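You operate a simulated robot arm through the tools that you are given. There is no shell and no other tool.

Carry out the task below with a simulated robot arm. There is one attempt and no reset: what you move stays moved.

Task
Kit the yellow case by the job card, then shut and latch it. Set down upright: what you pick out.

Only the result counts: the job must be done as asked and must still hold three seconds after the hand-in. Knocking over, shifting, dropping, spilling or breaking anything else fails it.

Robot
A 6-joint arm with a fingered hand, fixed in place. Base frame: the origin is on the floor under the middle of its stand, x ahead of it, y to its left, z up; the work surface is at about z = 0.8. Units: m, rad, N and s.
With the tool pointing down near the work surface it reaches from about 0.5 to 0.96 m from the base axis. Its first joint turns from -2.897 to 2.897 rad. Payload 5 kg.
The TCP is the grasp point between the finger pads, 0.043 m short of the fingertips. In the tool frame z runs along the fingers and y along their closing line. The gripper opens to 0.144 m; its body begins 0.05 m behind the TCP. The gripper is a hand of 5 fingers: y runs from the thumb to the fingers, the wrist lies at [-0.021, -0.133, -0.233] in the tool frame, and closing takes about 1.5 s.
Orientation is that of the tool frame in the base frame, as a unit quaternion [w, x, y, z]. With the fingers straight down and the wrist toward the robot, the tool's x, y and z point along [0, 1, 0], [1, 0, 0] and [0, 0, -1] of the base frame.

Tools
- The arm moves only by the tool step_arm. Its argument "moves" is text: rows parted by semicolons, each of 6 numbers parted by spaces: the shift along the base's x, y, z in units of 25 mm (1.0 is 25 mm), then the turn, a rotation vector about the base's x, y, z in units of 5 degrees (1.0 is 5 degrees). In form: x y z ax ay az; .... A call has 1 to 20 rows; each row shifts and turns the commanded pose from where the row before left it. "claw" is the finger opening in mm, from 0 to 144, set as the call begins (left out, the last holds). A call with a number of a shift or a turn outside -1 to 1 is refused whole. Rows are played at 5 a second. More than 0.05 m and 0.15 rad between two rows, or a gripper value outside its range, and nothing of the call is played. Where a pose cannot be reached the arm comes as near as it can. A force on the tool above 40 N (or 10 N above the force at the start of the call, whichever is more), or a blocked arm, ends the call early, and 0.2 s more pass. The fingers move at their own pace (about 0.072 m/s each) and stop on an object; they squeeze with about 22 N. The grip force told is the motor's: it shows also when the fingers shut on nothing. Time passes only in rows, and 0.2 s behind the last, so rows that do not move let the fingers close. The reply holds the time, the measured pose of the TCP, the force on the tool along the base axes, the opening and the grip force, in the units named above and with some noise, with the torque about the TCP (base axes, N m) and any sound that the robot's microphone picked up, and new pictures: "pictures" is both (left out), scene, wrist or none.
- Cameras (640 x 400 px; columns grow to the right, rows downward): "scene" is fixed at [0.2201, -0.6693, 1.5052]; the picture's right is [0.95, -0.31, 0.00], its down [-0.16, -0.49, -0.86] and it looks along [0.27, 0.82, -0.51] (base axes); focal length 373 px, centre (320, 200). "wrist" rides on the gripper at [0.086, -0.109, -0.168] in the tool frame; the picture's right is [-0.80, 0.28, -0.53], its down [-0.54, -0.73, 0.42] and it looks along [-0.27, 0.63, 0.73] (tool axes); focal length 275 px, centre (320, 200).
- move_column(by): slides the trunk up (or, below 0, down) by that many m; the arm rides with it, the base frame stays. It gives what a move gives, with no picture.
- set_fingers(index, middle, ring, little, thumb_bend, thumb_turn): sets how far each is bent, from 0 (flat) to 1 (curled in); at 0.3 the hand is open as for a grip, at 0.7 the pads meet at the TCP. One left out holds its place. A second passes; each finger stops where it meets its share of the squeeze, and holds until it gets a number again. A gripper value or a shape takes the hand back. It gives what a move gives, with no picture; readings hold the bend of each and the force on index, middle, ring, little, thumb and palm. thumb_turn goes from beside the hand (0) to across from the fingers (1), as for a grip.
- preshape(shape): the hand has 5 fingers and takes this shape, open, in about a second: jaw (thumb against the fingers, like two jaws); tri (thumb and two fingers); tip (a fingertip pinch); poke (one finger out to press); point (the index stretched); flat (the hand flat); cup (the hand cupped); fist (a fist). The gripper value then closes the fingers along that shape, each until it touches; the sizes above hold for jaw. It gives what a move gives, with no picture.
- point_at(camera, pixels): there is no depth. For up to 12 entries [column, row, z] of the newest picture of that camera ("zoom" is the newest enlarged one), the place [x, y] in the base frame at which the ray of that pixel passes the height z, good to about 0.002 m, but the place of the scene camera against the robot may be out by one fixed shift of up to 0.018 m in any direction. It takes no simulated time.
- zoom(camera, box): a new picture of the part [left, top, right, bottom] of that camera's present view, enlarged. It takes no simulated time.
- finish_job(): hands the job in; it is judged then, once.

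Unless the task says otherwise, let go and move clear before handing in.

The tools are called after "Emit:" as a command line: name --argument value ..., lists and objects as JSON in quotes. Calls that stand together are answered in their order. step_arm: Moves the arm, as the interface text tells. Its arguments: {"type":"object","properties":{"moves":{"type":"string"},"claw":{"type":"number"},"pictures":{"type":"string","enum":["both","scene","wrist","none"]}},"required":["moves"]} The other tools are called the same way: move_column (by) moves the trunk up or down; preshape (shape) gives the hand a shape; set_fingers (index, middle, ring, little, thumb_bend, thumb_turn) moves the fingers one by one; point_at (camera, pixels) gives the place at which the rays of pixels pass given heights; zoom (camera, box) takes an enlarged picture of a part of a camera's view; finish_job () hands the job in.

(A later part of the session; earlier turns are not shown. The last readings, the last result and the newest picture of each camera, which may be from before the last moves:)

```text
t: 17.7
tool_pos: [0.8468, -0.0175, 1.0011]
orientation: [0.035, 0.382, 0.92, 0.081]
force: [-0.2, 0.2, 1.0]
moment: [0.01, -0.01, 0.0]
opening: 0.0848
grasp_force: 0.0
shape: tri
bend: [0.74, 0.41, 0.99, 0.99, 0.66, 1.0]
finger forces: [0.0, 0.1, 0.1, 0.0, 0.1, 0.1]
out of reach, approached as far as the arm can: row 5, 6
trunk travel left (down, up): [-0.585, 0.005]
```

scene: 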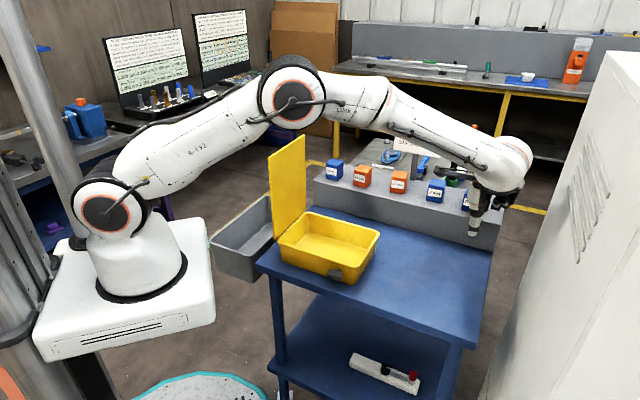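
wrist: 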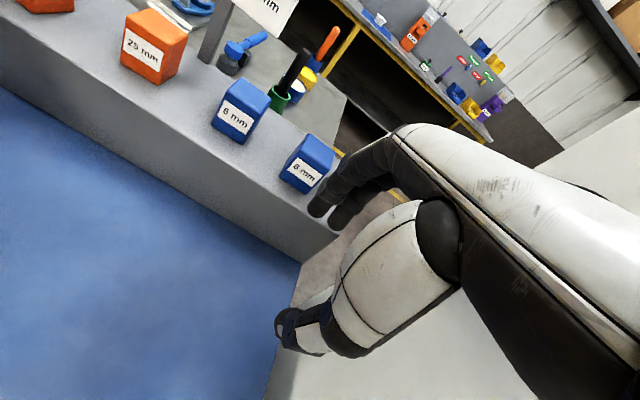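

The elbow is now properly bent upward (scene 293,90). I'll go back toward the offset point beside the 6 mm box, keeping within reach and above the boxes.

Emit:
step_arm --moves "0 0 1 0 0 0; 0 0.5 1 0 0 0; 0.24 0.87 0.3 0 0 0; 0.24 0.87 0 0 0 0; 0.24 0.87 0 0 0 0; 0.24 0.87 0 0 0 0; 0.24 0.87 0 0 0 0; 0.24 0.87 0 0 0 0; 0.24 0.87 0 0 0 0; 0.24 0.87 0 0 0 0; 0.24 0.87 0 0 0 0" --pictures "both"

Emit:
zoom --camera "scene" --box '[380, 90, 540, 230]'

```text
t: 20.1
tool_pos: [0.901, 0.1929, 1.055]
orientation: [0.034, 0.381, 0.921, 0.079]
force: [0.0, 0.0, 0.5]
moment: [-0.01, 0.05, -0.03]
opening: 0.0848
grasp_force: 0.1
shape: tri
bend: [0.74, 0.41, 0.99, 0.99, 0.66, 1.0]
finger forces: [0.0, 0.0, 0.0, 0.0, 0.0, 0.0]
trunk travel left (down, up): [-0.585, 0.005]
```

scene: 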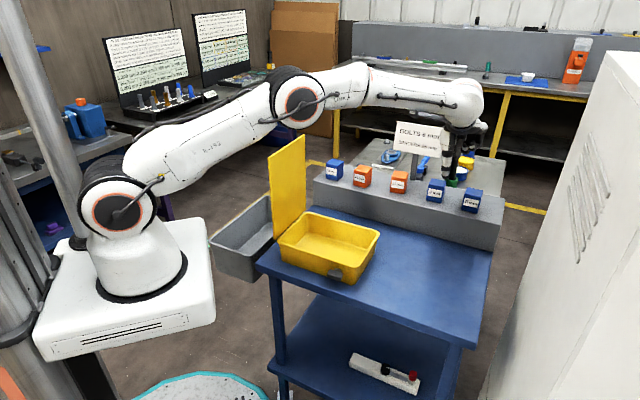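
wrist: 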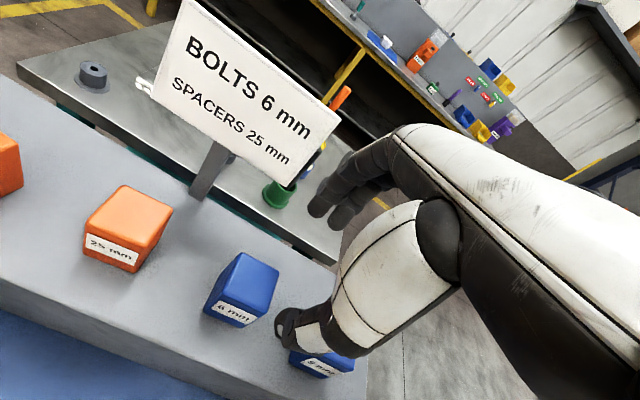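

```text
2.86 times, centred on (460, 160) of scene
```

zoom: 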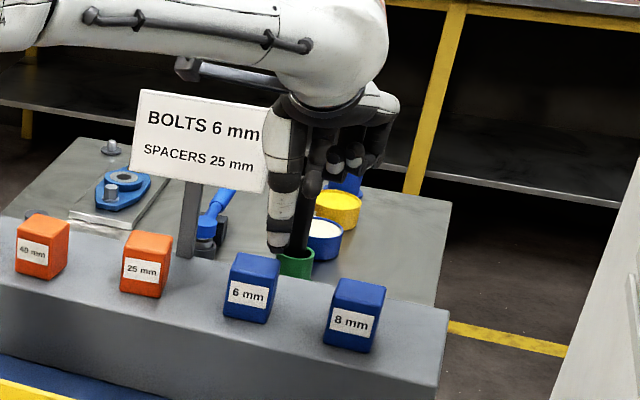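

Reached (0.901, 0.193, 1.055) with nothing flagged. Now I descend to z≈0.948 beside and around the 6 mm box, with the thumb in front and the fingers behind.

Emit:
step_arm --moves "0.05 0.05 -0.86 0 0 0; 0 0 -0.86 0 0 0; 0 0 -0.86 0 0 0; 0 0 -0.86 0 0 0; 0 0 -0.8 0 0 0" --pictures "both"

Emit:
zoom --camera "scene" --box '[400, 130, 496, 220]'

Emit:
zoom --camera "wrist" --box '[160, 150, 400, 370]'

```text
t: 21.3
tool_pos: [0.9015, 0.1919, 0.9529]
orientation: [0.035, 0.382, 0.92, 0.082]
force: [-0.7, -0.2, 10.2]
moment: [-0.35, 0.45, 0.01]
opening: 0.0844
grasp_force: 0.0
shape: tri
bend: [0.74, 0.41, 0.99, 0.99, 0.66, 1.0]
finger forces: [0.0, 0.0, 0.1, 0.0, 9.8, 0.0]
trunk travel left (down, up): [-0.585, 0.005]
```

scene: 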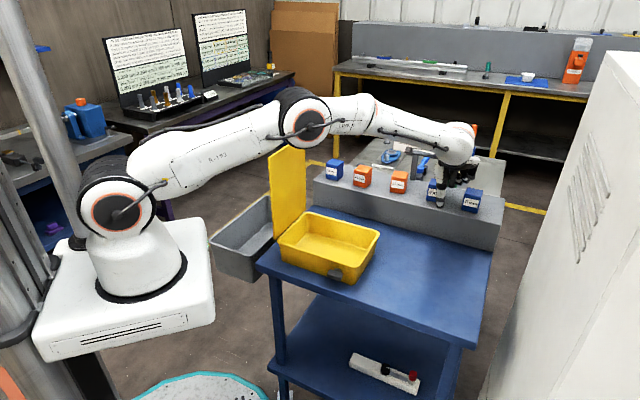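
wrist: 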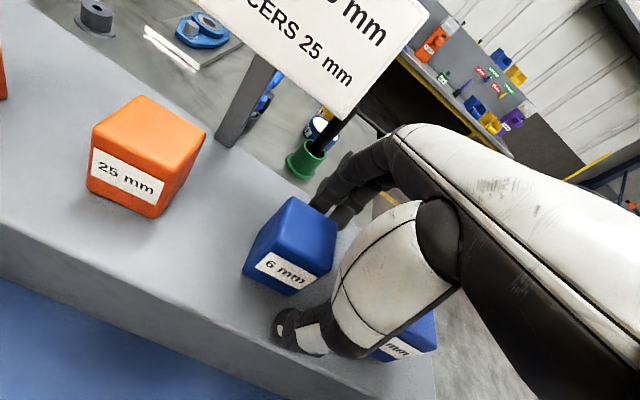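

```text
4.44 times, centred on (448, 175) of scene
```

zoom: 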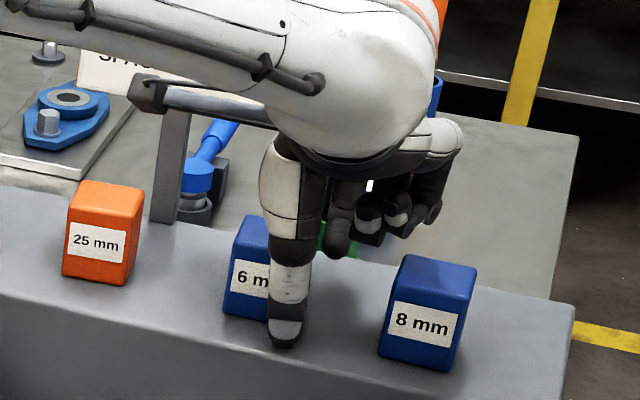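

```text
1.82 times, centred on (280, 260) of wrist
```

zoom: 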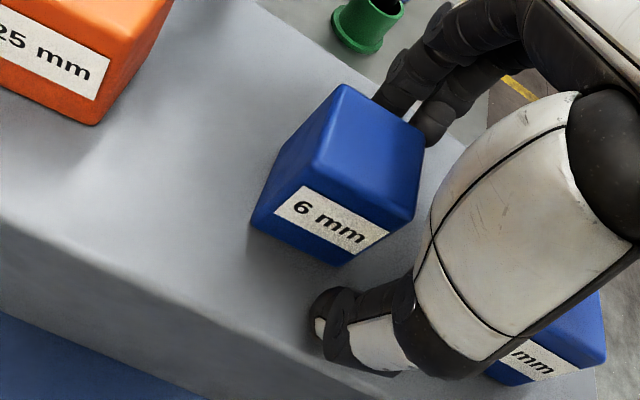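

The thumb tip is just touching the ledge (9.8 N at TCP z=0.953). I'll raise 8 mm, take out 5° of tilt, and slide left under the sign so the box is centred between thumb and fingers.

Emit:
step_arm --moves "0 0 0.32 0 0 0; 0 0 0 -0.35 0.35 0; 0 0 0 -0.35 0.35 0; -0.15 0.27 0 0 0 0; -0.15 0.27 0 0 0 0; -0.14 0.27 0 0 0 0; 0 0 0 0 0 0" --pictures "both"

Emit:
zoom --camera "scene" --box '[400, 130, 496, 220]'

Emit:
zoom --camera "wrist" --box '[160, 150, 400, 370]'

```text
t: 22.9
tool_pos: [0.8921, 0.213, 0.9573]
orientation: [0.017, 0.382, 0.923, 0.04]
force: [-0.8, -0.3, 0.0]
moment: [-0.03, 0.01, 0.03]
opening: 0.0848
grasp_force: 0.1
shape: tri
bend: [0.74, 0.41, 0.99, 0.99, 0.66, 1.0]
finger forces: [0.0, 0.1, 0.0, 0.1, 0.1, 0.0]
trunk travel left (down, up): [-0.585, 0.005]
```

scene: 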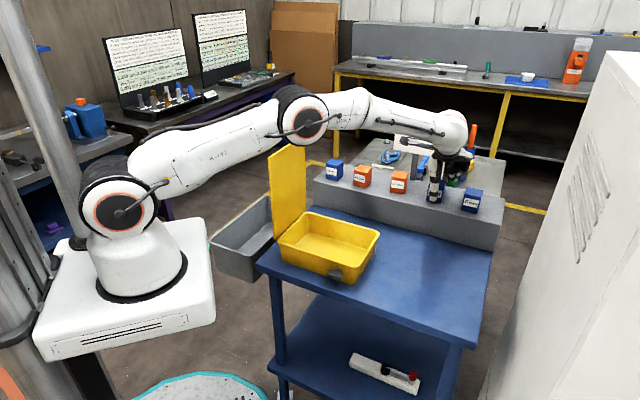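
wrist: 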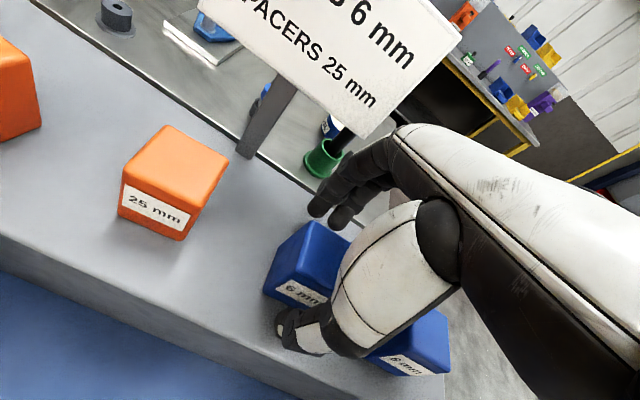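

```text
4.44 times, centred on (448, 175) of scene
```

zoom: 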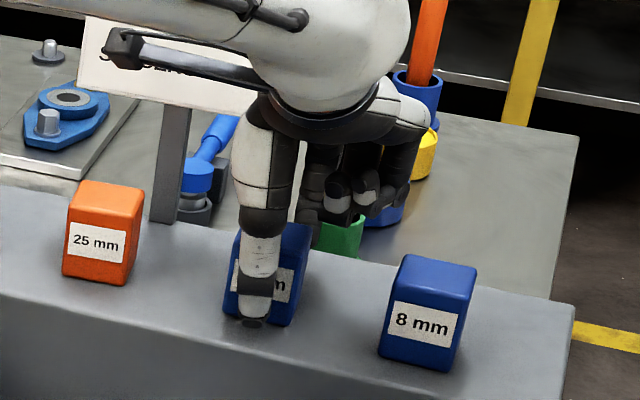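

```text
1.82 times, centred on (280, 260) of wrist
```

zoom: 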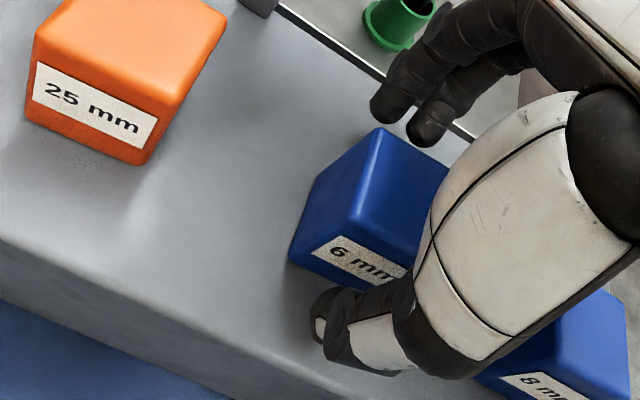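

The box is now between the thumb (scene zoom 255,300) and the fingers behind. I'll lower 4 mm and close the grip.

Emit:
step_arm --moves "0 0 -0.16 0 0 0; 0 0 0 0 0 0; 0 0 0 0 0 0; 0 0 0 0 0 0; 0 0 0 0 0 0; 0 0 0 0 0 0; 0 0 0 0 0 0; 0 0 0 0 0 0; 0 0 0 0 0 0" --claw 20 --pictures "both"

Emit:
zoom --camera "scene" --box '[400, 130, 496, 220]'

Emit:
zoom --camera "wrist" --box '[160, 150, 400, 370]'

```text
t: 24.9
tool_pos: [0.8904, 0.2138, 0.9529]
orientation: [0.016, 0.382, 0.923, 0.04]
force: [0.0, -0.3, 0.5]
moment: [0.02, -0.03, -0.03]
opening: 0.0425
grasp_force: 21.4
shape: tri
bend: [0.74, 0.54, 1.0, 1.0, 0.74, 1.0]
finger forces: [9.7, 9.9, 0.1, 0.0, 19.6, 0.1]
trunk travel left (down, up): [-0.585, 0.005]
```

scene: 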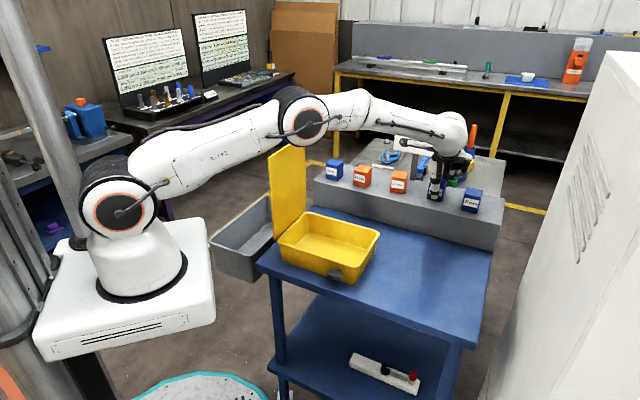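
wrist: 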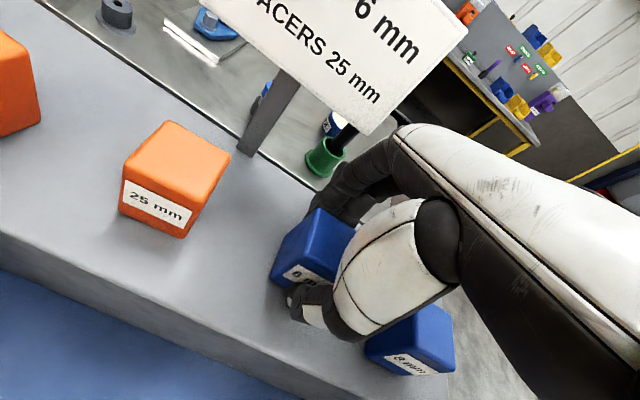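

```text
4.44 times, centred on (448, 175) of scene
```

zoom: 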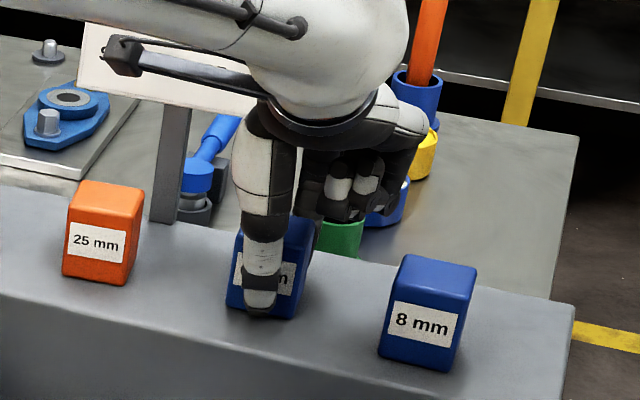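

```text
1.82 times, centred on (280, 260) of wrist
```

zoom: 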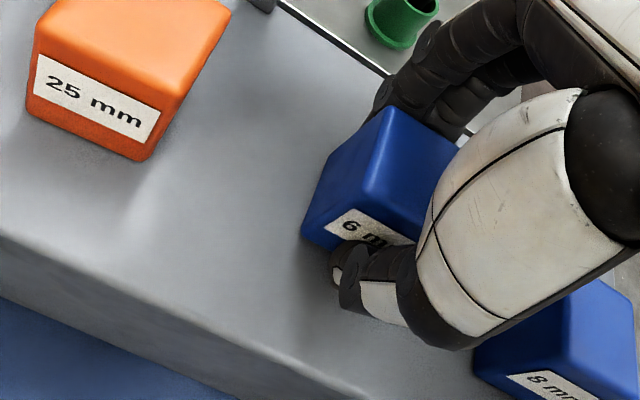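

The grip holds with index 9.7 N, middle 9.9 N and thumb 19.6 N. Next I lift 1.5 cm, draw the box out frontward from under the sign, and raise it.

Emit:
step_arm --moves "0 0 0.3 0 0 0; 0 0 0.3 0 0 0; -0.5 -0.5 0.2 0 0 0; -0.7 -0.7 0.3 0 0 0; -0.7 -0.7 0.6 0 0 0; -0.7 -0.7 0.8 0 0 0; -0.7 -0.7 0.8 0 0 0; -0.7 -0.7 0.8 0 0 0" --pictures "both"

Emit:
zoom --camera "scene" --box '[370, 110, 500, 230]'

```text
t: 26.7
tool_pos: [0.7912, 0.1133, 1.0563]
orientation: [0.016, 0.383, 0.923, 0.04]
force: [-1.4, 0.5, -0.6]
moment: [0.01, 0.0, -0.01]
opening: 0.0426
grasp_force: 22.1
shape: tri
bend: [0.74, 0.54, 1.0, 1.0, 0.74, 1.0]
finger forces: [9.8, 9.9, 0.0, 0.0, 19.7, 0.0]
trunk travel left (down, up): [-0.585, 0.005]
```

scene: 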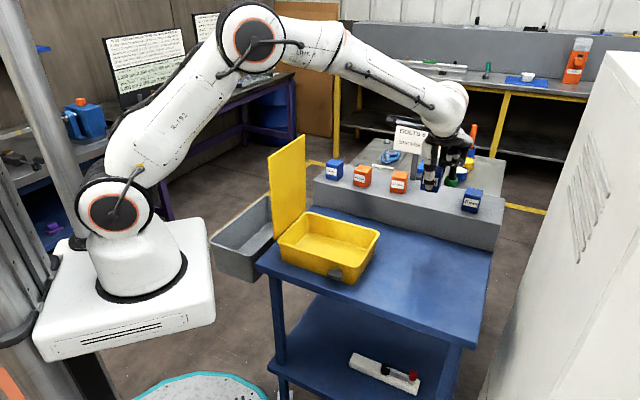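
wrist: 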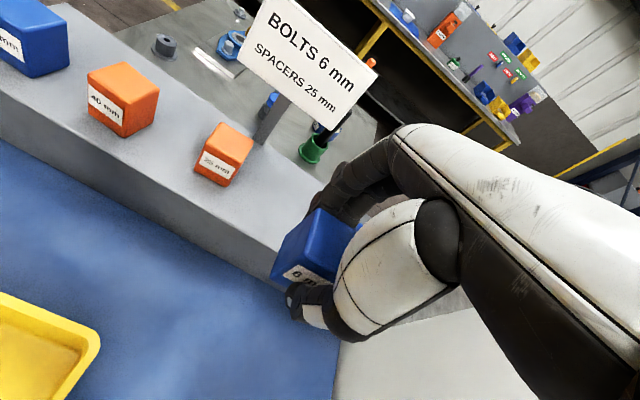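

```text
3.33 times, centred on (435, 170) of scene
```

zoom: 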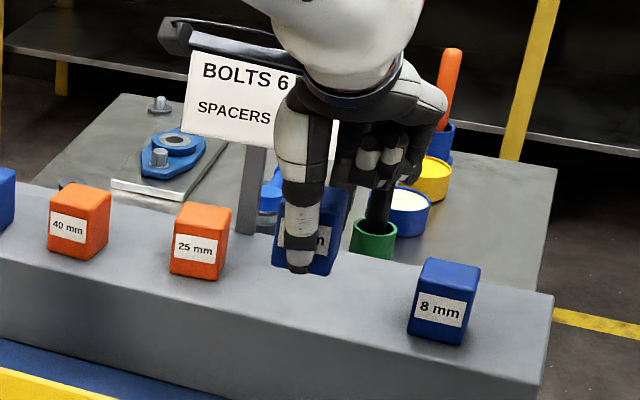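

The box is held clear of everything. I'll move toward the case, staying to its right, and take a closer picture of its rim and floor.

Emit:
step_arm --moves "-0.87 -0.3 0.3 0 0 0; -0.87 -0.3 0.3 0 0 0; -0.87 -0.3 0.3 0 0 0; -0.87 -0.3 0.3 0 0 0; -0.87 -0.3 0.3 0 0 0; -0.87 -0.3 0.3 0 0 0; -0.87 -0.3 0.3 0 0 0" --pictures "both"

Emit:
zoom --camera "wrist" --box '[0, 180, 352, 400]'

```text
t: 28.3
tool_pos: [0.6369, 0.0608, 1.1097]
orientation: [0.017, 0.382, 0.923, 0.041]
force: [-0.7, 0.4, -1.0]
moment: [-0.02, -0.04, -0.02]
opening: 0.0423
grasp_force: 22.1
shape: tri
bend: [0.74, 0.54, 1.0, 1.0, 0.74, 1.0]
finger forces: [9.8, 9.9, 0.1, 0.0, 19.8, 0.0]
trunk travel left (down, up): [-0.585, 0.005]
```

scene: 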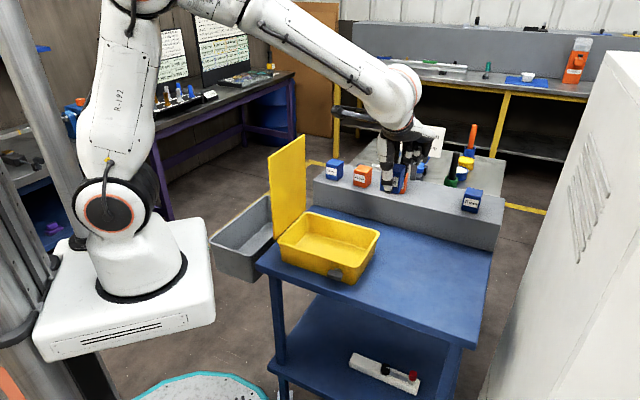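
wrist: 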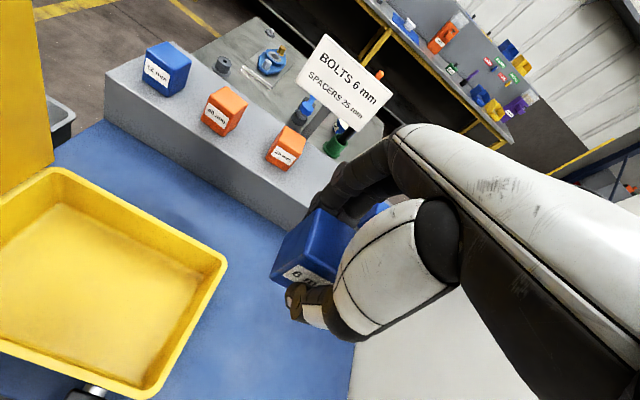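

```text
1.82 times, centred on (176, 290) of wrist
```

zoom: 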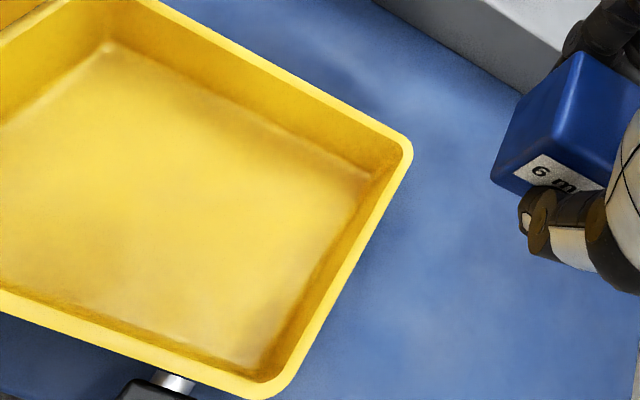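

Emit:
point_at --camera "zoom" --pixels '[[412, 150, 0.88], [275, 397, 0.88], [412, 150, 0.87], [275, 397, 0.87], [412, 150, 0.89], [275, 397, 0.89], [368, 180, 0.81], [262, 365, 0.81], [108, 42, 0.81], [400, 155, 0.88], [262, 382, 0.88]]'

Emit:
point_at --camera "wrist" --pixels '[[55, 168, 0.88], [95, 385, 0.84], [8, 196, 0.88]]'

Emit:
point_at --camera "scene" --pixels '[[380, 232, 0.88], [353.5, 265, 0.88], [280, 241, 0.88], [309.5, 212, 0.88], [285, 266, 0.8], [353, 284, 0.8], [375, 251, 0.8]]'

Emit:
zoom --camera "scene" --box '[262, 195, 396, 290]'

```text
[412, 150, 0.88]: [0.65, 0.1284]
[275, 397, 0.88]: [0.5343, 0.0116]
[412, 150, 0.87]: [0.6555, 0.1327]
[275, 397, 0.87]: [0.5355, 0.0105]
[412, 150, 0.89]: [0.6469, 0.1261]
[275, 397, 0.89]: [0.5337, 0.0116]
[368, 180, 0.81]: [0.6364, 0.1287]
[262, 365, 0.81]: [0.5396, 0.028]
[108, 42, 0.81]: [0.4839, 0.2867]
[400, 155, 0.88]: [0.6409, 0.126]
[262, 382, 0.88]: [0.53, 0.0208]
```

```text
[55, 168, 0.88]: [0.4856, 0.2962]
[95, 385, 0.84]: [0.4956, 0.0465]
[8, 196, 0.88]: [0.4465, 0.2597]
```

```text
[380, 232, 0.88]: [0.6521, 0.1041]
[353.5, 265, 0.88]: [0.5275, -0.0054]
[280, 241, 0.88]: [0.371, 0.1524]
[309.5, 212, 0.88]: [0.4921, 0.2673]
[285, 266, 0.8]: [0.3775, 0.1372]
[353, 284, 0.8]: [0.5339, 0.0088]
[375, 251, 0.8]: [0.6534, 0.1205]
```

```text
4.21 times, centred on (329, 242) of scene
```

zoom: 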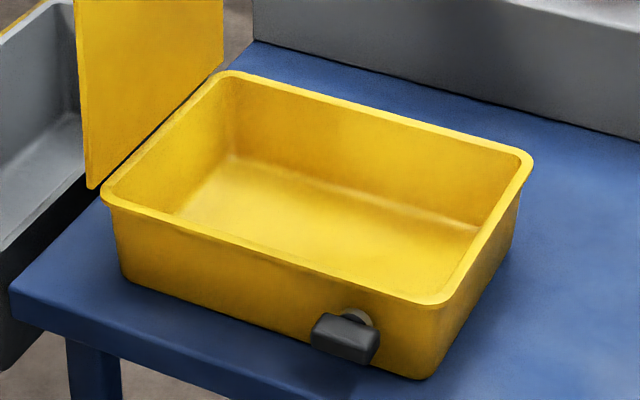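

The case rim is at z≈0.88, centre (0.5095, 0.155), about 0.234×0.16. My current grip is low on the box, so the knuckles would hit the rim. I'll set the box down upright on the free blue table at about (0.70, 0.04) and regrip nearer its top.

Emit:
step_arm --moves "0.84 -0.28 0 0 0 0; 0.84 -0.28 0 0 0 0; 0.84 -0.28 0 0 0 0; 0 0 -0.95 0 0 0; 0 0 -0.95 0 0 0; 0 0 -0.95 0 0 0; 0 0 -0.95 0 0 0; 0 0 -0.95 0 0 0; 0 0 -0.95 0 0 0; 0 0 -0.95 0 0 0; 0 0 -0.95 0 0 0; 0 0 -0.95 0 0 0" --pictures "both"

Emit:
zoom --camera "scene" --box '[350, 150, 478, 270]'

```text
t: 30.9
tool_pos: [0.7025, 0.0406, 0.8942]
orientation: [0.017, 0.382, 0.923, 0.041]
force: [0.9, -0.1, -1.1]
moment: [-0.04, 0.05, 0.01]
opening: 0.0425
grasp_force: 22.0
shape: tri
bend: [0.74, 0.54, 1.0, 1.0, 0.74, 1.0]
finger forces: [9.8, 9.8, 0.0, 0.0, 19.7, 0.0]
trunk travel left (down, up): [-0.585, 0.005]
```

scene: 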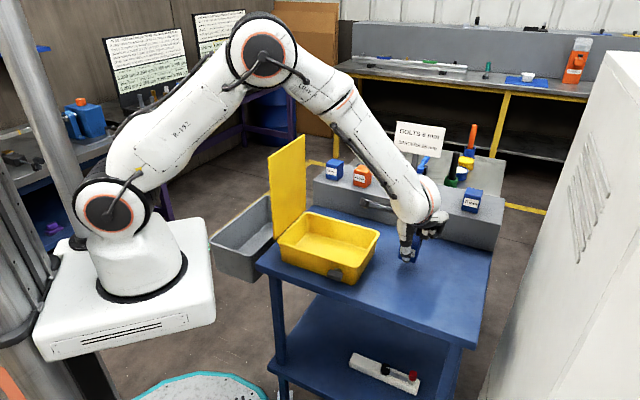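
wrist: 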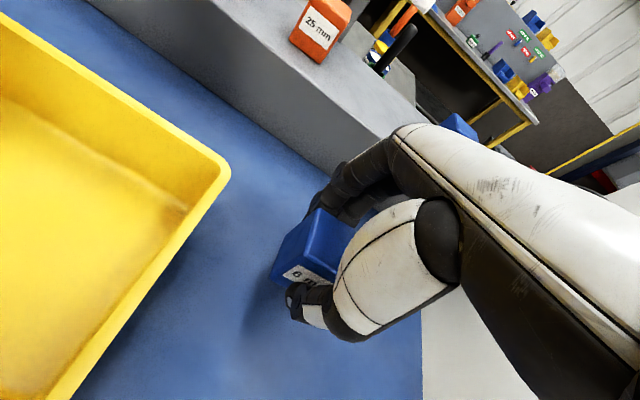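

```text
3.33 times, centred on (414, 210) of scene
```

zoom: 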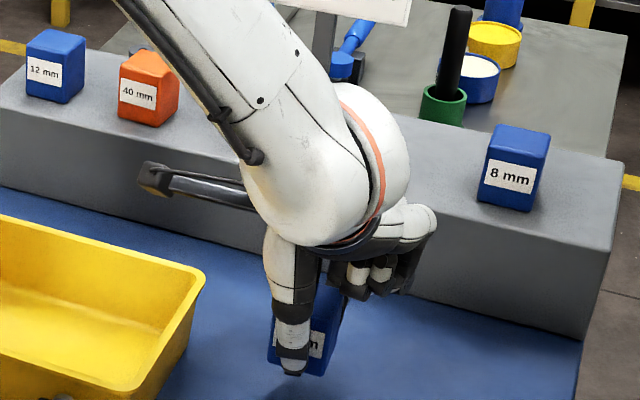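

The box is still about 3.5 cm above the table. I'll lower it slowly until contact.

Emit:
step_arm --moves "0 0 -0.6 0 0 0; 0 0 -0.5 0 0 0; 0 0 -0.1 0 0 0; 0 0 -0.1 0 0 0; 0 0 0 0 0 0" --pictures "none"

```text
t: 32.1
tool_pos: [0.7017, 0.0409, 0.8621]
orientation: [0.018, 0.382, 0.923, 0.041]
force: [-0.2, 0.3, -2.2]
moment: [0.02, 0.0, 0.01]
opening: 0.0425
grasp_force: 21.8
shape: tri
bend: [0.74, 0.54, 1.0, 1.0, 0.74, 1.0]
finger forces: [9.7, 9.8, 0.0, 0.1, 19.6, 0.0]
trunk travel left (down, up): [-0.585, 0.005]
```

Emit:
step_arm --moves "0 0 -0.08 0 0 0; 0 0 -0.08 0 0 0; 0 0 0 0 0 0" --pictures "none"

```text
t: 32.9
tool_pos: [0.7018, 0.0401, 0.8579]
orientation: [0.017, 0.382, 0.923, 0.041]
force: [0.6, 0.2, -0.3]
moment: [-0.02, 0.01, 0.02]
opening: 0.0425
grasp_force: 22.4
shape: tri
bend: [0.74, 0.54, 1.0, 1.0, 0.74, 1.0]
finger forces: [9.8, 9.8, 0.0, 0.0, 19.6, 0.0]
trunk travel left (down, up): [-0.585, 0.005]
```

Emit:
step_arm --moves "0 0 -0.06 0 0 0; 0 0 0 0 0 0" --pictures "none"

Emit:
zoom --camera "scene" --box '[380, 220, 444, 270]'

Emit:
zoom --camera "wrist" --box '[240, 190, 368, 320]'

```text
t: 33.5
tool_pos: [0.7015, 0.04, 0.8562]
orientation: [0.017, 0.383, 0.923, 0.04]
force: [0.2, 0.0, -1.1]
moment: [0.0, -0.01, -0.02]
opening: 0.0427
grasp_force: 22.2
shape: tri
bend: [0.74, 0.54, 1.0, 1.0, 0.74, 1.0]
finger forces: [9.7, 9.8, 0.0, 0.0, 19.6, 0.0]
trunk travel left (down, up): [-0.585, 0.005]
```

```text
8.00 times, centred on (412, 245) of scene
```

zoom: 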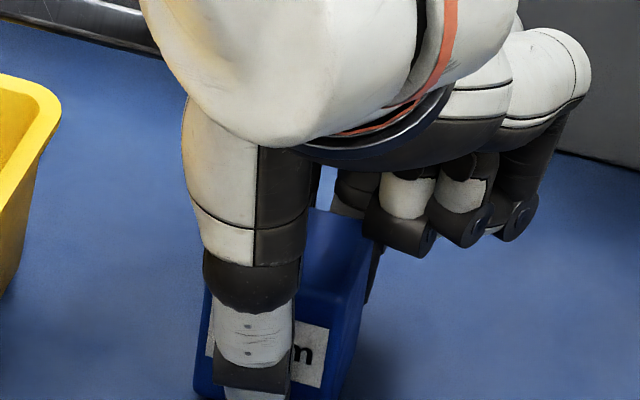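

```text
3.08 times, centred on (304, 255) of wrist
```

zoom: 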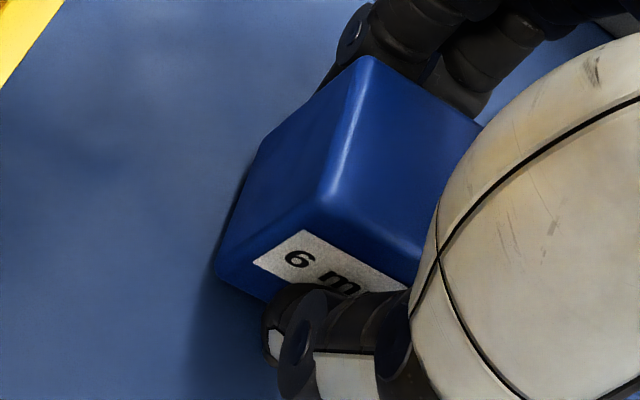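

No contact yet, so I continue lowering in small steps.

Emit:
step_arm --moves "0 0 -0.06 0 0 0; 0 0 0 0 0 0" --pictures "none"

Emit:
zoom --camera "scene" --box '[380, 230, 444, 280]'

```text
t: 34.1
tool_pos: [0.7012, 0.0395, 0.8551]
orientation: [0.017, 0.382, 0.923, 0.04]
force: [0.3, -0.1, -1.6]
moment: [0.01, 0.02, -0.04]
opening: 0.0427
grasp_force: 21.9
shape: tri
bend: [0.74, 0.54, 1.0, 1.0, 0.74, 1.0]
finger forces: [9.7, 9.8, 0.0, 0.0, 19.6, 0.0]
trunk travel left (down, up): [-0.585, 0.005]
```

```text
8.00 times, centred on (412, 255) of scene
```

zoom: 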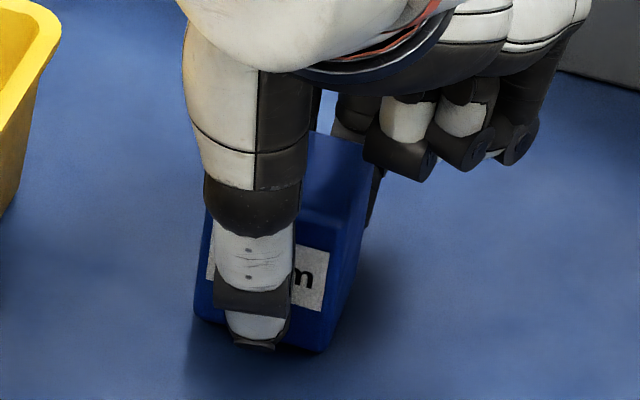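

Emit:
step_arm --moves "0 0 -0.06 0 0 0; 0 0 -0.06 0 0 0; 0 0 0 0 0 0" --pictures "none"

Emit:
zoom --camera "scene" --box '[380, 230, 444, 280]'

```text
t: 34.9
tool_pos: [0.7015, 0.0399, 0.8522]
orientation: [0.017, 0.382, 0.923, 0.041]
force: [-0.2, 0.5, 1.1]
moment: [-0.01, 0.06, -0.01]
opening: 0.0427
grasp_force: 22.3
shape: tri
bend: [0.74, 0.54, 1.0, 1.0, 0.74, 1.0]
finger forces: [10.0, 10.0, 0.1, 0.0, 19.9, 0.0]
trunk travel left (down, up): [-0.585, 0.005]
```

```text
8.00 times, centred on (412, 255) of scene
```

zoom: 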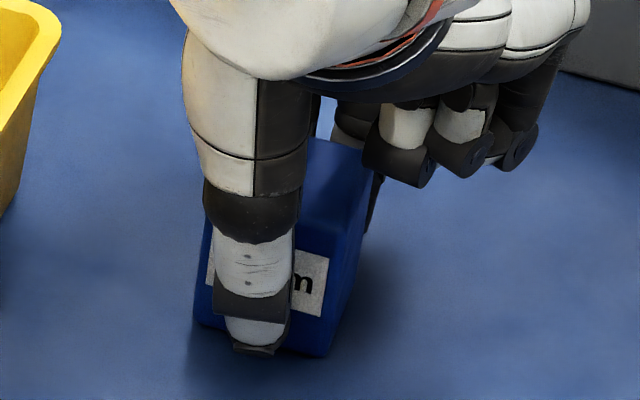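

Emit:
step_arm --moves "0 0 -0.04 0 0 0; 0 0 0 0 0 0" --pictures "none"

```text
t: 35.5
tool_pos: [0.7009, 0.0408, 0.8525]
orientation: [0.017, 0.382, 0.923, 0.041]
force: [-0.3, -1.1, 5.4]
moment: [-0.07, 0.1, 0.0]
opening: 0.0431
grasp_force: 22.1
shape: tri
bend: [0.74, 0.54, 1.0, 1.0, 0.74, 1.0]
finger forces: [10.3, 10.4, 0.0, 0.0, 21.3, 0.1]
trunk travel left (down, up): [-0.585, 0.005]
```

Contact is confirmed (5.4 N upward) with the box standing on the table. I'll open the fingers slightly to release it.

Emit:
step_arm --moves "0 0 0 0 0 0; 0 0 0 0 0 0; 0 0 0 0 0 0; 0 0 0 0 0 0; 0 0 0 0 0 0" --claw 66 --pictures "both"

Emit:
zoom --camera "scene" --box '[380, 230, 444, 280]'

Emit:
zoom --camera "wrist" --box '[240, 190, 368, 320]'

```text
t: 36.7
tool_pos: [0.7009, 0.0405, 0.8516]
orientation: [0.016, 0.383, 0.923, 0.04]
force: [0.0, 0.0, 0.3]
moment: [0.01, -0.02, -0.01]
opening: 0.0656
grasp_force: 0.1
shape: tri
bend: [0.74, 0.47, 0.99, 0.99, 0.72, 1.0]
finger forces: [0.0, 0.0, 0.0, 0.0, 0.0, 0.0]
trunk travel left (down, up): [-0.585, 0.005]
```

scene: 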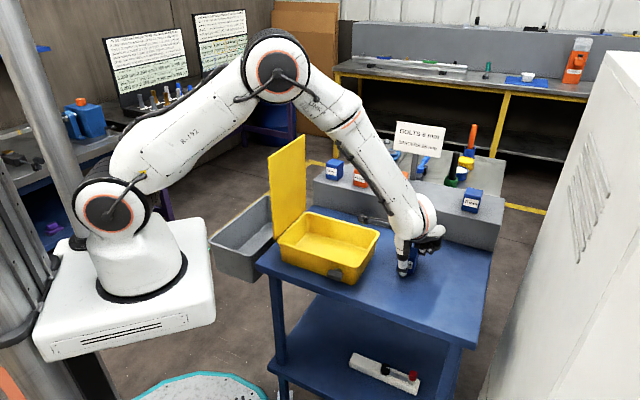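
wrist: 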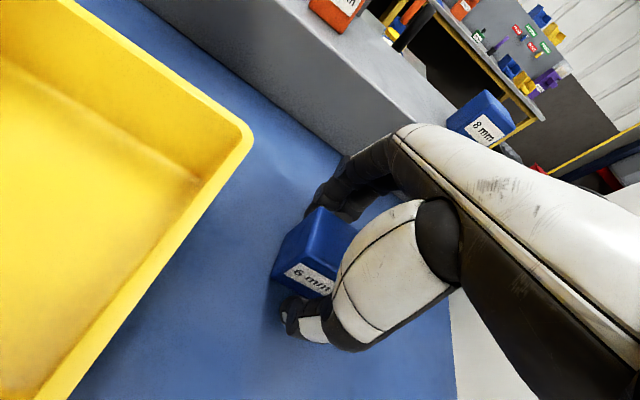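

```text
8.00 times, centred on (412, 255) of scene
```

zoom: 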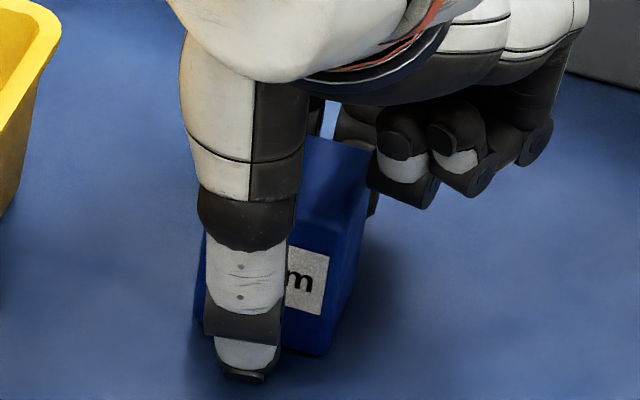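

```text
3.08 times, centred on (304, 255) of wrist
```

zoom: 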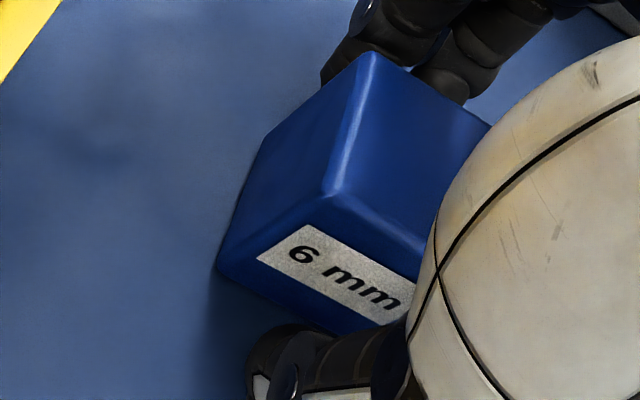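

Released, and the box stands upright on its own. I'll raise the hand 27 mm, tilt 4° more so the knuckles sit higher, and regrip near the top.

Emit:
step_arm --moves "0 0 0.55 0.28 -0.28 0; -0.09 -0.09 0.53 0.28 -0.28 0; 0 0 0 0 0 0" --pictures "none"

Emit:
step_arm --moves "0 0 0 0 0 0; 0 0 0 0 0 0; 0 0 0 0 0 0; 0 0 0 0 0 0; 0 0 0 0 0 0; 0 0 0 0 0 0; 0 0 0 0 0 0" --claw 20 --pictures "both"

Emit:
zoom --camera "scene" --box '[380, 230, 444, 280]'

Emit:
zoom --camera "wrist" --box '[240, 190, 368, 320]'

```text
t: 37.5
tool_pos: [0.6986, 0.0398, 0.8778]
orientation: [0.03, 0.382, 0.921, 0.073]
force: [0.3, -0.2, -0.8]
moment: [-0.04, -0.03, -0.02]
opening: 0.0655
grasp_force: 0.0
shape: tri
bend: [0.74, 0.47, 0.99, 0.99, 0.72, 1.0]
finger forces: [0.1, 0.1, 0.0, 0.1, 0.0, 0.0]
trunk travel left (down, up): [-0.585, 0.005]
```

```text
t: 39.1
tool_pos: [0.6982, 0.0389, 0.8779]
orientation: [0.03, 0.381, 0.921, 0.072]
force: [0.8, 0.0, -0.1]
moment: [-0.03, 0.05, 0.01]
opening: 0.0437
grasp_force: 21.9
shape: tri
bend: [0.74, 0.54, 1.0, 1.0, 0.74, 1.0]
finger forces: [9.8, 9.4, 0.0, 0.1, 19.5, 0.0]
trunk travel left (down, up): [-0.585, 0.005]
```

scene: 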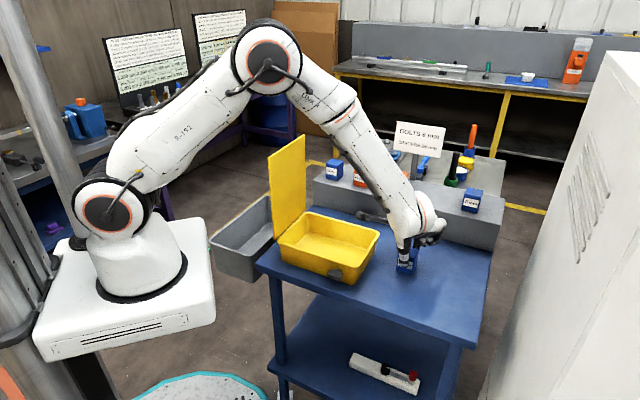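
wrist: 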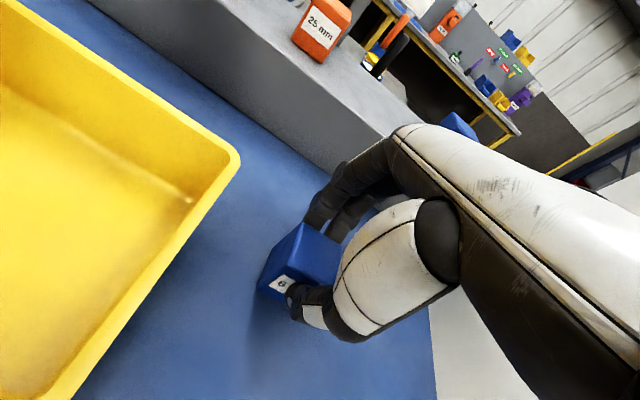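

```text
8.00 times, centred on (412, 255) of scene
```

zoom: 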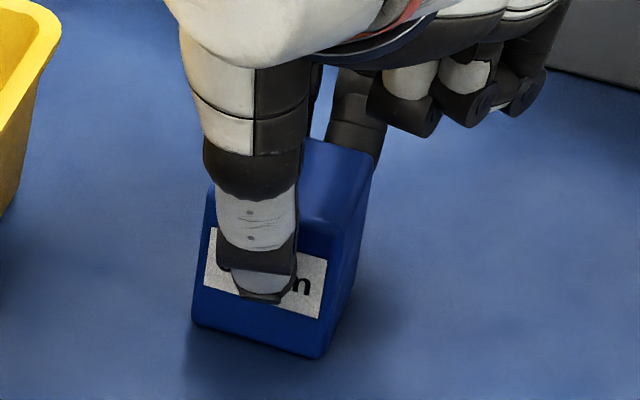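

```text
3.08 times, centred on (304, 255) of wrist
```

zoom: 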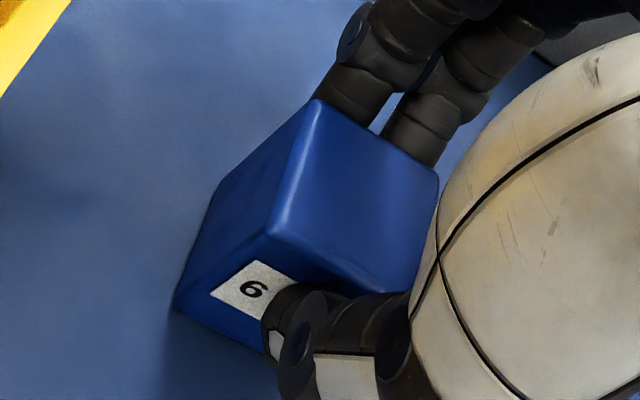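

The regrip near the top works, but the knuckle clearance over the 0.88 rim would be only a few millimetres. While the box stands on the table I'll open, tilt 5° more, and close again so the knuckles sit clearly higher.

Emit:
step_arm --moves "0 0 0 0 0 0; 0 0 0 0 0 0; 0 0 0 0 0 0; -0.05 -0.05 0.05 0.354 -0.354 0; -0.05 -0.05 0.05 0.354 -0.354 0; 0 0 0 0 0 0" --claw 66 --pictures "none"

Emit:
step_arm --moves "0 0 0 0 0 0; 0 0 0 0 0 0; 0 0 0 0 0 0; 0 0 0 0 0 0; 0 0 0 0 0 0; 0 0 0 0 0 0; 0 0 0 0 0 0" --claw 20 --pictures "wrist"

Emit:
zoom --camera "scene" --box '[380, 220, 444, 280]'

```text
t: 40.5
tool_pos: [0.6969, 0.0351, 0.8811]
orientation: [0.046, 0.38, 0.917, 0.113]
force: [0.0, -0.8, -0.1]
moment: [-0.01, -0.04, -0.01]
opening: 0.0656
grasp_force: 0.0
shape: tri
bend: [0.74, 0.47, 0.99, 0.99, 0.72, 1.0]
finger forces: [0.0, 0.1, 0.0, 0.0, 0.0, 0.1]
trunk travel left (down, up): [-0.585, 0.005]
```

```text
t: 42.1
tool_pos: [0.698, 0.0361, 0.8799]
orientation: [0.047, 0.38, 0.917, 0.113]
force: [-0.1, 0.0, -0.2]
moment: [-0.11, 0.09, 0.02]
opening: 0.0442
grasp_force: 22.4
shape: tri
bend: [0.74, 0.54, 1.0, 1.0, 0.74, 1.0]
finger forces: [9.6, 9.4, 0.1, 0.0, 19.5, 0.1]
trunk travel left (down, up): [-0.585, 0.005]
```

wrist: 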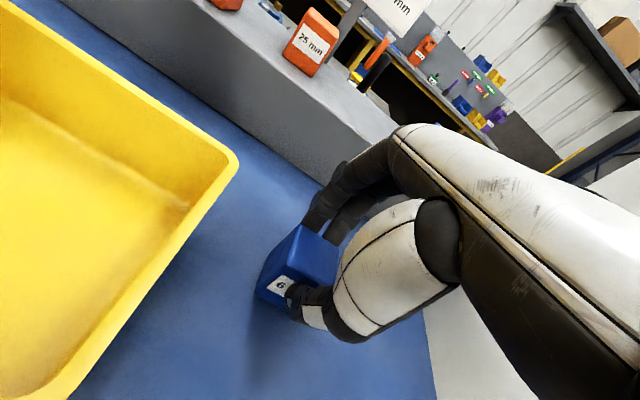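

```text
6.67 times, centred on (412, 250) of scene
```

zoom: 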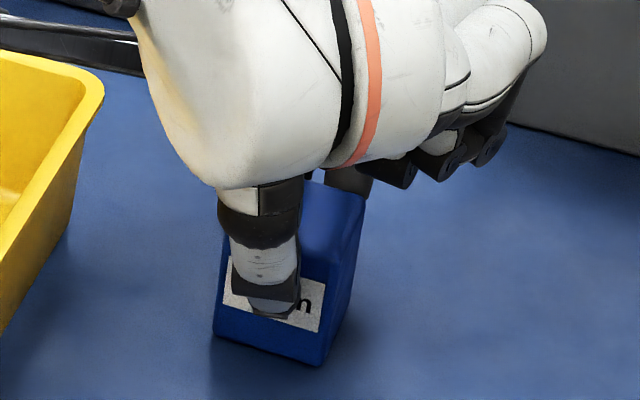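

The regrip at 14° tilt is firm. While the box still stands on the table I'll test straightening the ring and little fingers, so they ride above the rim, and check that the other fingers keep their squeeze.

Emit:
set_fingers --ring 0.1 --little 0.1

Emit:
zoom --camera "scene" --box '[380, 200, 476, 280]'

```text
t: 43.1
tool_pos: [0.6969, 0.0357, 0.8817]
orientation: [0.047, 0.38, 0.917, 0.113]
force: [-0.6, -0.4, 0.3]
moment: [-0.02, 0.02, -0.01]
opening: 0.0509
grasp_force: 19.3
shape: fingers
bend: [0.74, 0.54, 0.1, 0.1, 0.74, 1.0]
finger forces: [9.5, 9.4, 0.0, 0.1, 19.4, 0.0]
trunk travel left (down, up): [-0.585, 0.005]
```

```text
5.00 times, centred on (428, 240) of scene
```

zoom: 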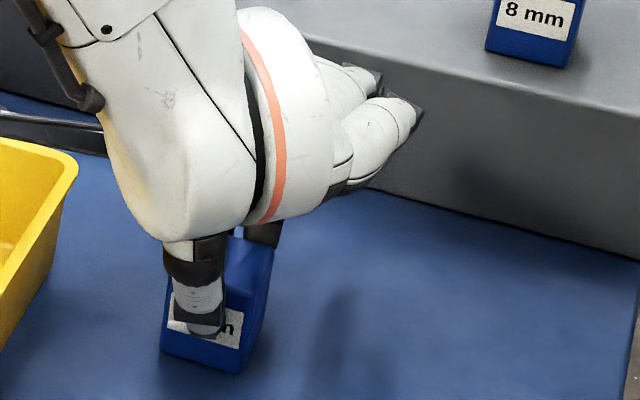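

The grip forces stay 9.5/9.4/19.4 N with ring and little straightened and out of the way. Next I lift the box and carry it over the right half of the case.

Emit:
step_arm --moves "0 0 0.4 0 0 0; 0 0 0.8 0 0 0; 0 0 1 0 0 0; 0 0 1 0 0 0; 0 0 1 0 0 0; 0 0 1 0 0 0; 0 0 0.8 0 0 0; -0.84 0.47 0 0 0 0; -0.84 0.47 0 0 0 0; -0.84 0.47 0 0 0 0; -0.84 0.47 0 0 0 0; -0.84 0.47 0 0 0 0; -0.84 0.47 0 0 0 0; -0.84 0.47 0 0 0 0" --pictures "both"

Emit:
zoom --camera "scene" --box '[270, 120, 430, 290]'

```text
t: 46.1
tool_pos: [0.5503, 0.116, 1.0319]
orientation: [0.047, 0.379, 0.917, 0.112]
force: [-0.7, -0.5, -1.7]
moment: [-0.05, -0.03, 0.01]
opening: 0.0507
grasp_force: 18.6
shape: fingers
bend: [0.74, 0.54, 0.1, 0.1, 0.74, 1.0]
finger forces: [9.4, 9.5, 0.0, 0.1, 18.8, 0.0]
trunk travel left (down, up): [-0.585, 0.005]
```

scene: 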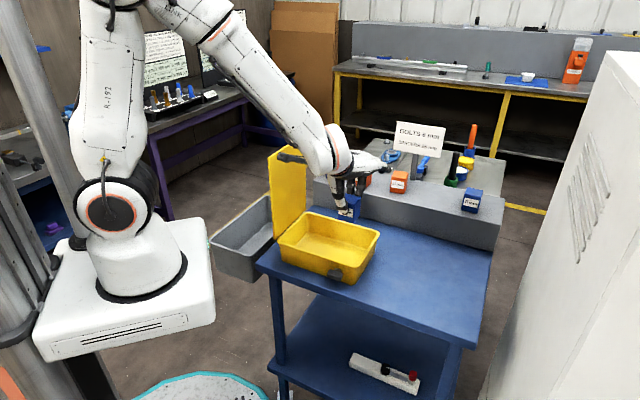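
wrist: 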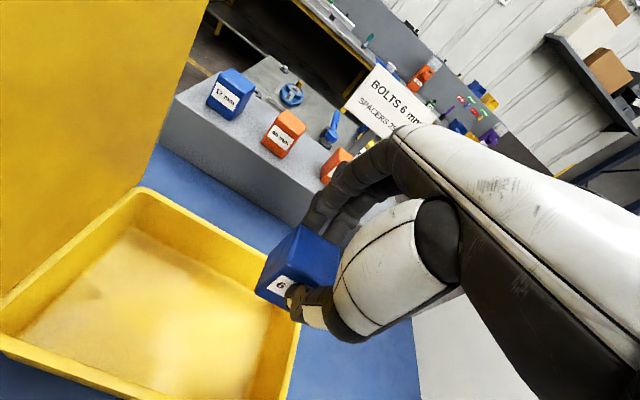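

```text
2.35 times, centred on (350, 205) of scene
```

zoom: 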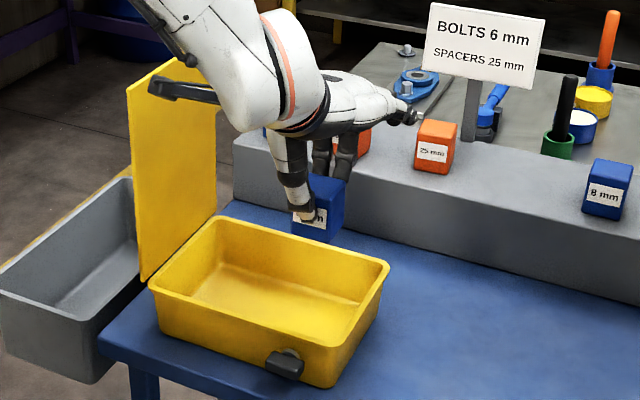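

The box hangs over the case's right half, still upright. I'll lower it to about z=0.90 and check the clearances.

Emit:
step_arm --moves "0 0 -0.88 0 0 0; 0 0 -0.88 0 0 0; 0 0 -0.88 0 0 0; 0 0 -0.88 0 0 0; 0 0 -0.88 0 0 0; 0 0 -0.6 0 0 0; 0 0 0 0 0 0" --pictures "both"

Emit:
zoom --camera "scene" --box '[290, 160, 418, 280]'

Emit:
zoom --camera "wrist" --box '[160, 120, 400, 360]'

```text
t: 47.7
tool_pos: [0.5501, 0.1169, 0.9057]
orientation: [0.047, 0.38, 0.917, 0.112]
force: [0.7, 0.2, -1.6]
moment: [0.0, -0.03, -0.01]
opening: 0.051
grasp_force: 18.7
shape: fingers
bend: [0.74, 0.54, 0.1, 0.1, 0.74, 1.0]
finger forces: [9.4, 9.4, 0.0, 0.0, 18.8, 0.0]
trunk travel left (down, up): [-0.585, 0.005]
```

scene: 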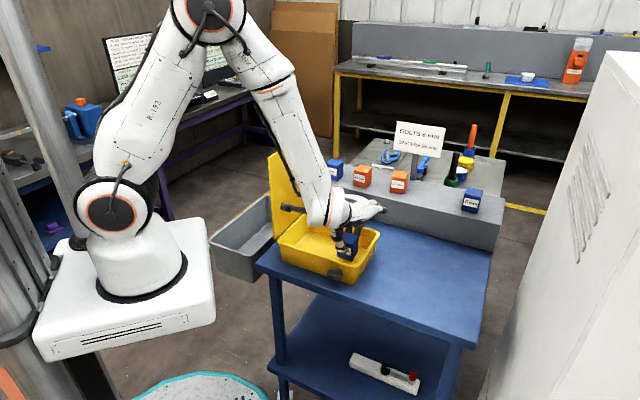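
wrist: 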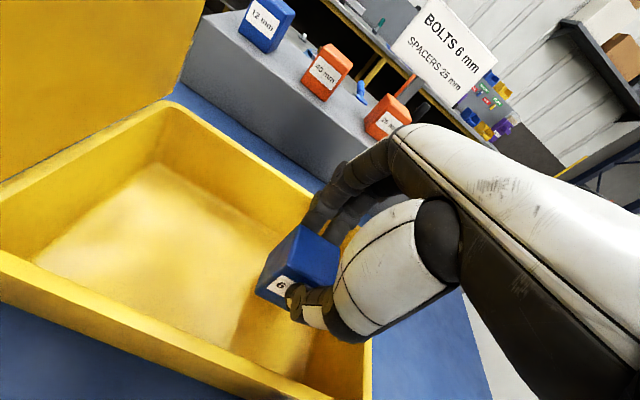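

```text
3.33 times, centred on (354, 220) of scene
```

zoom: 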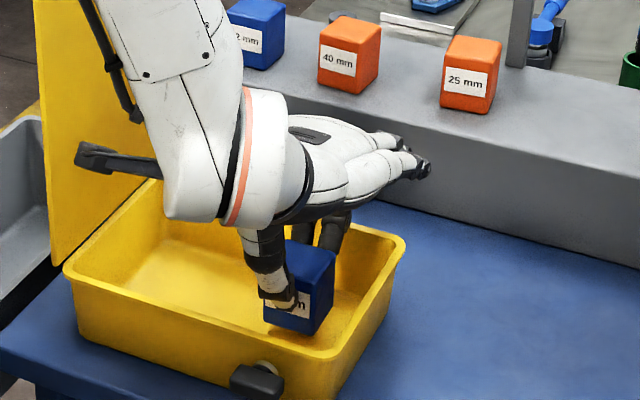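

```text
1.67 times, centred on (280, 240) of wrist
```

zoom: 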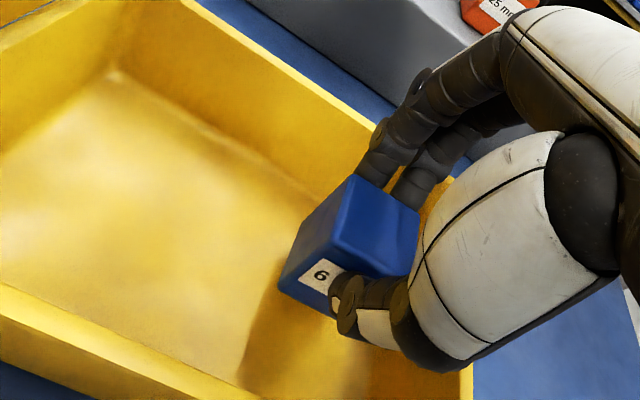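

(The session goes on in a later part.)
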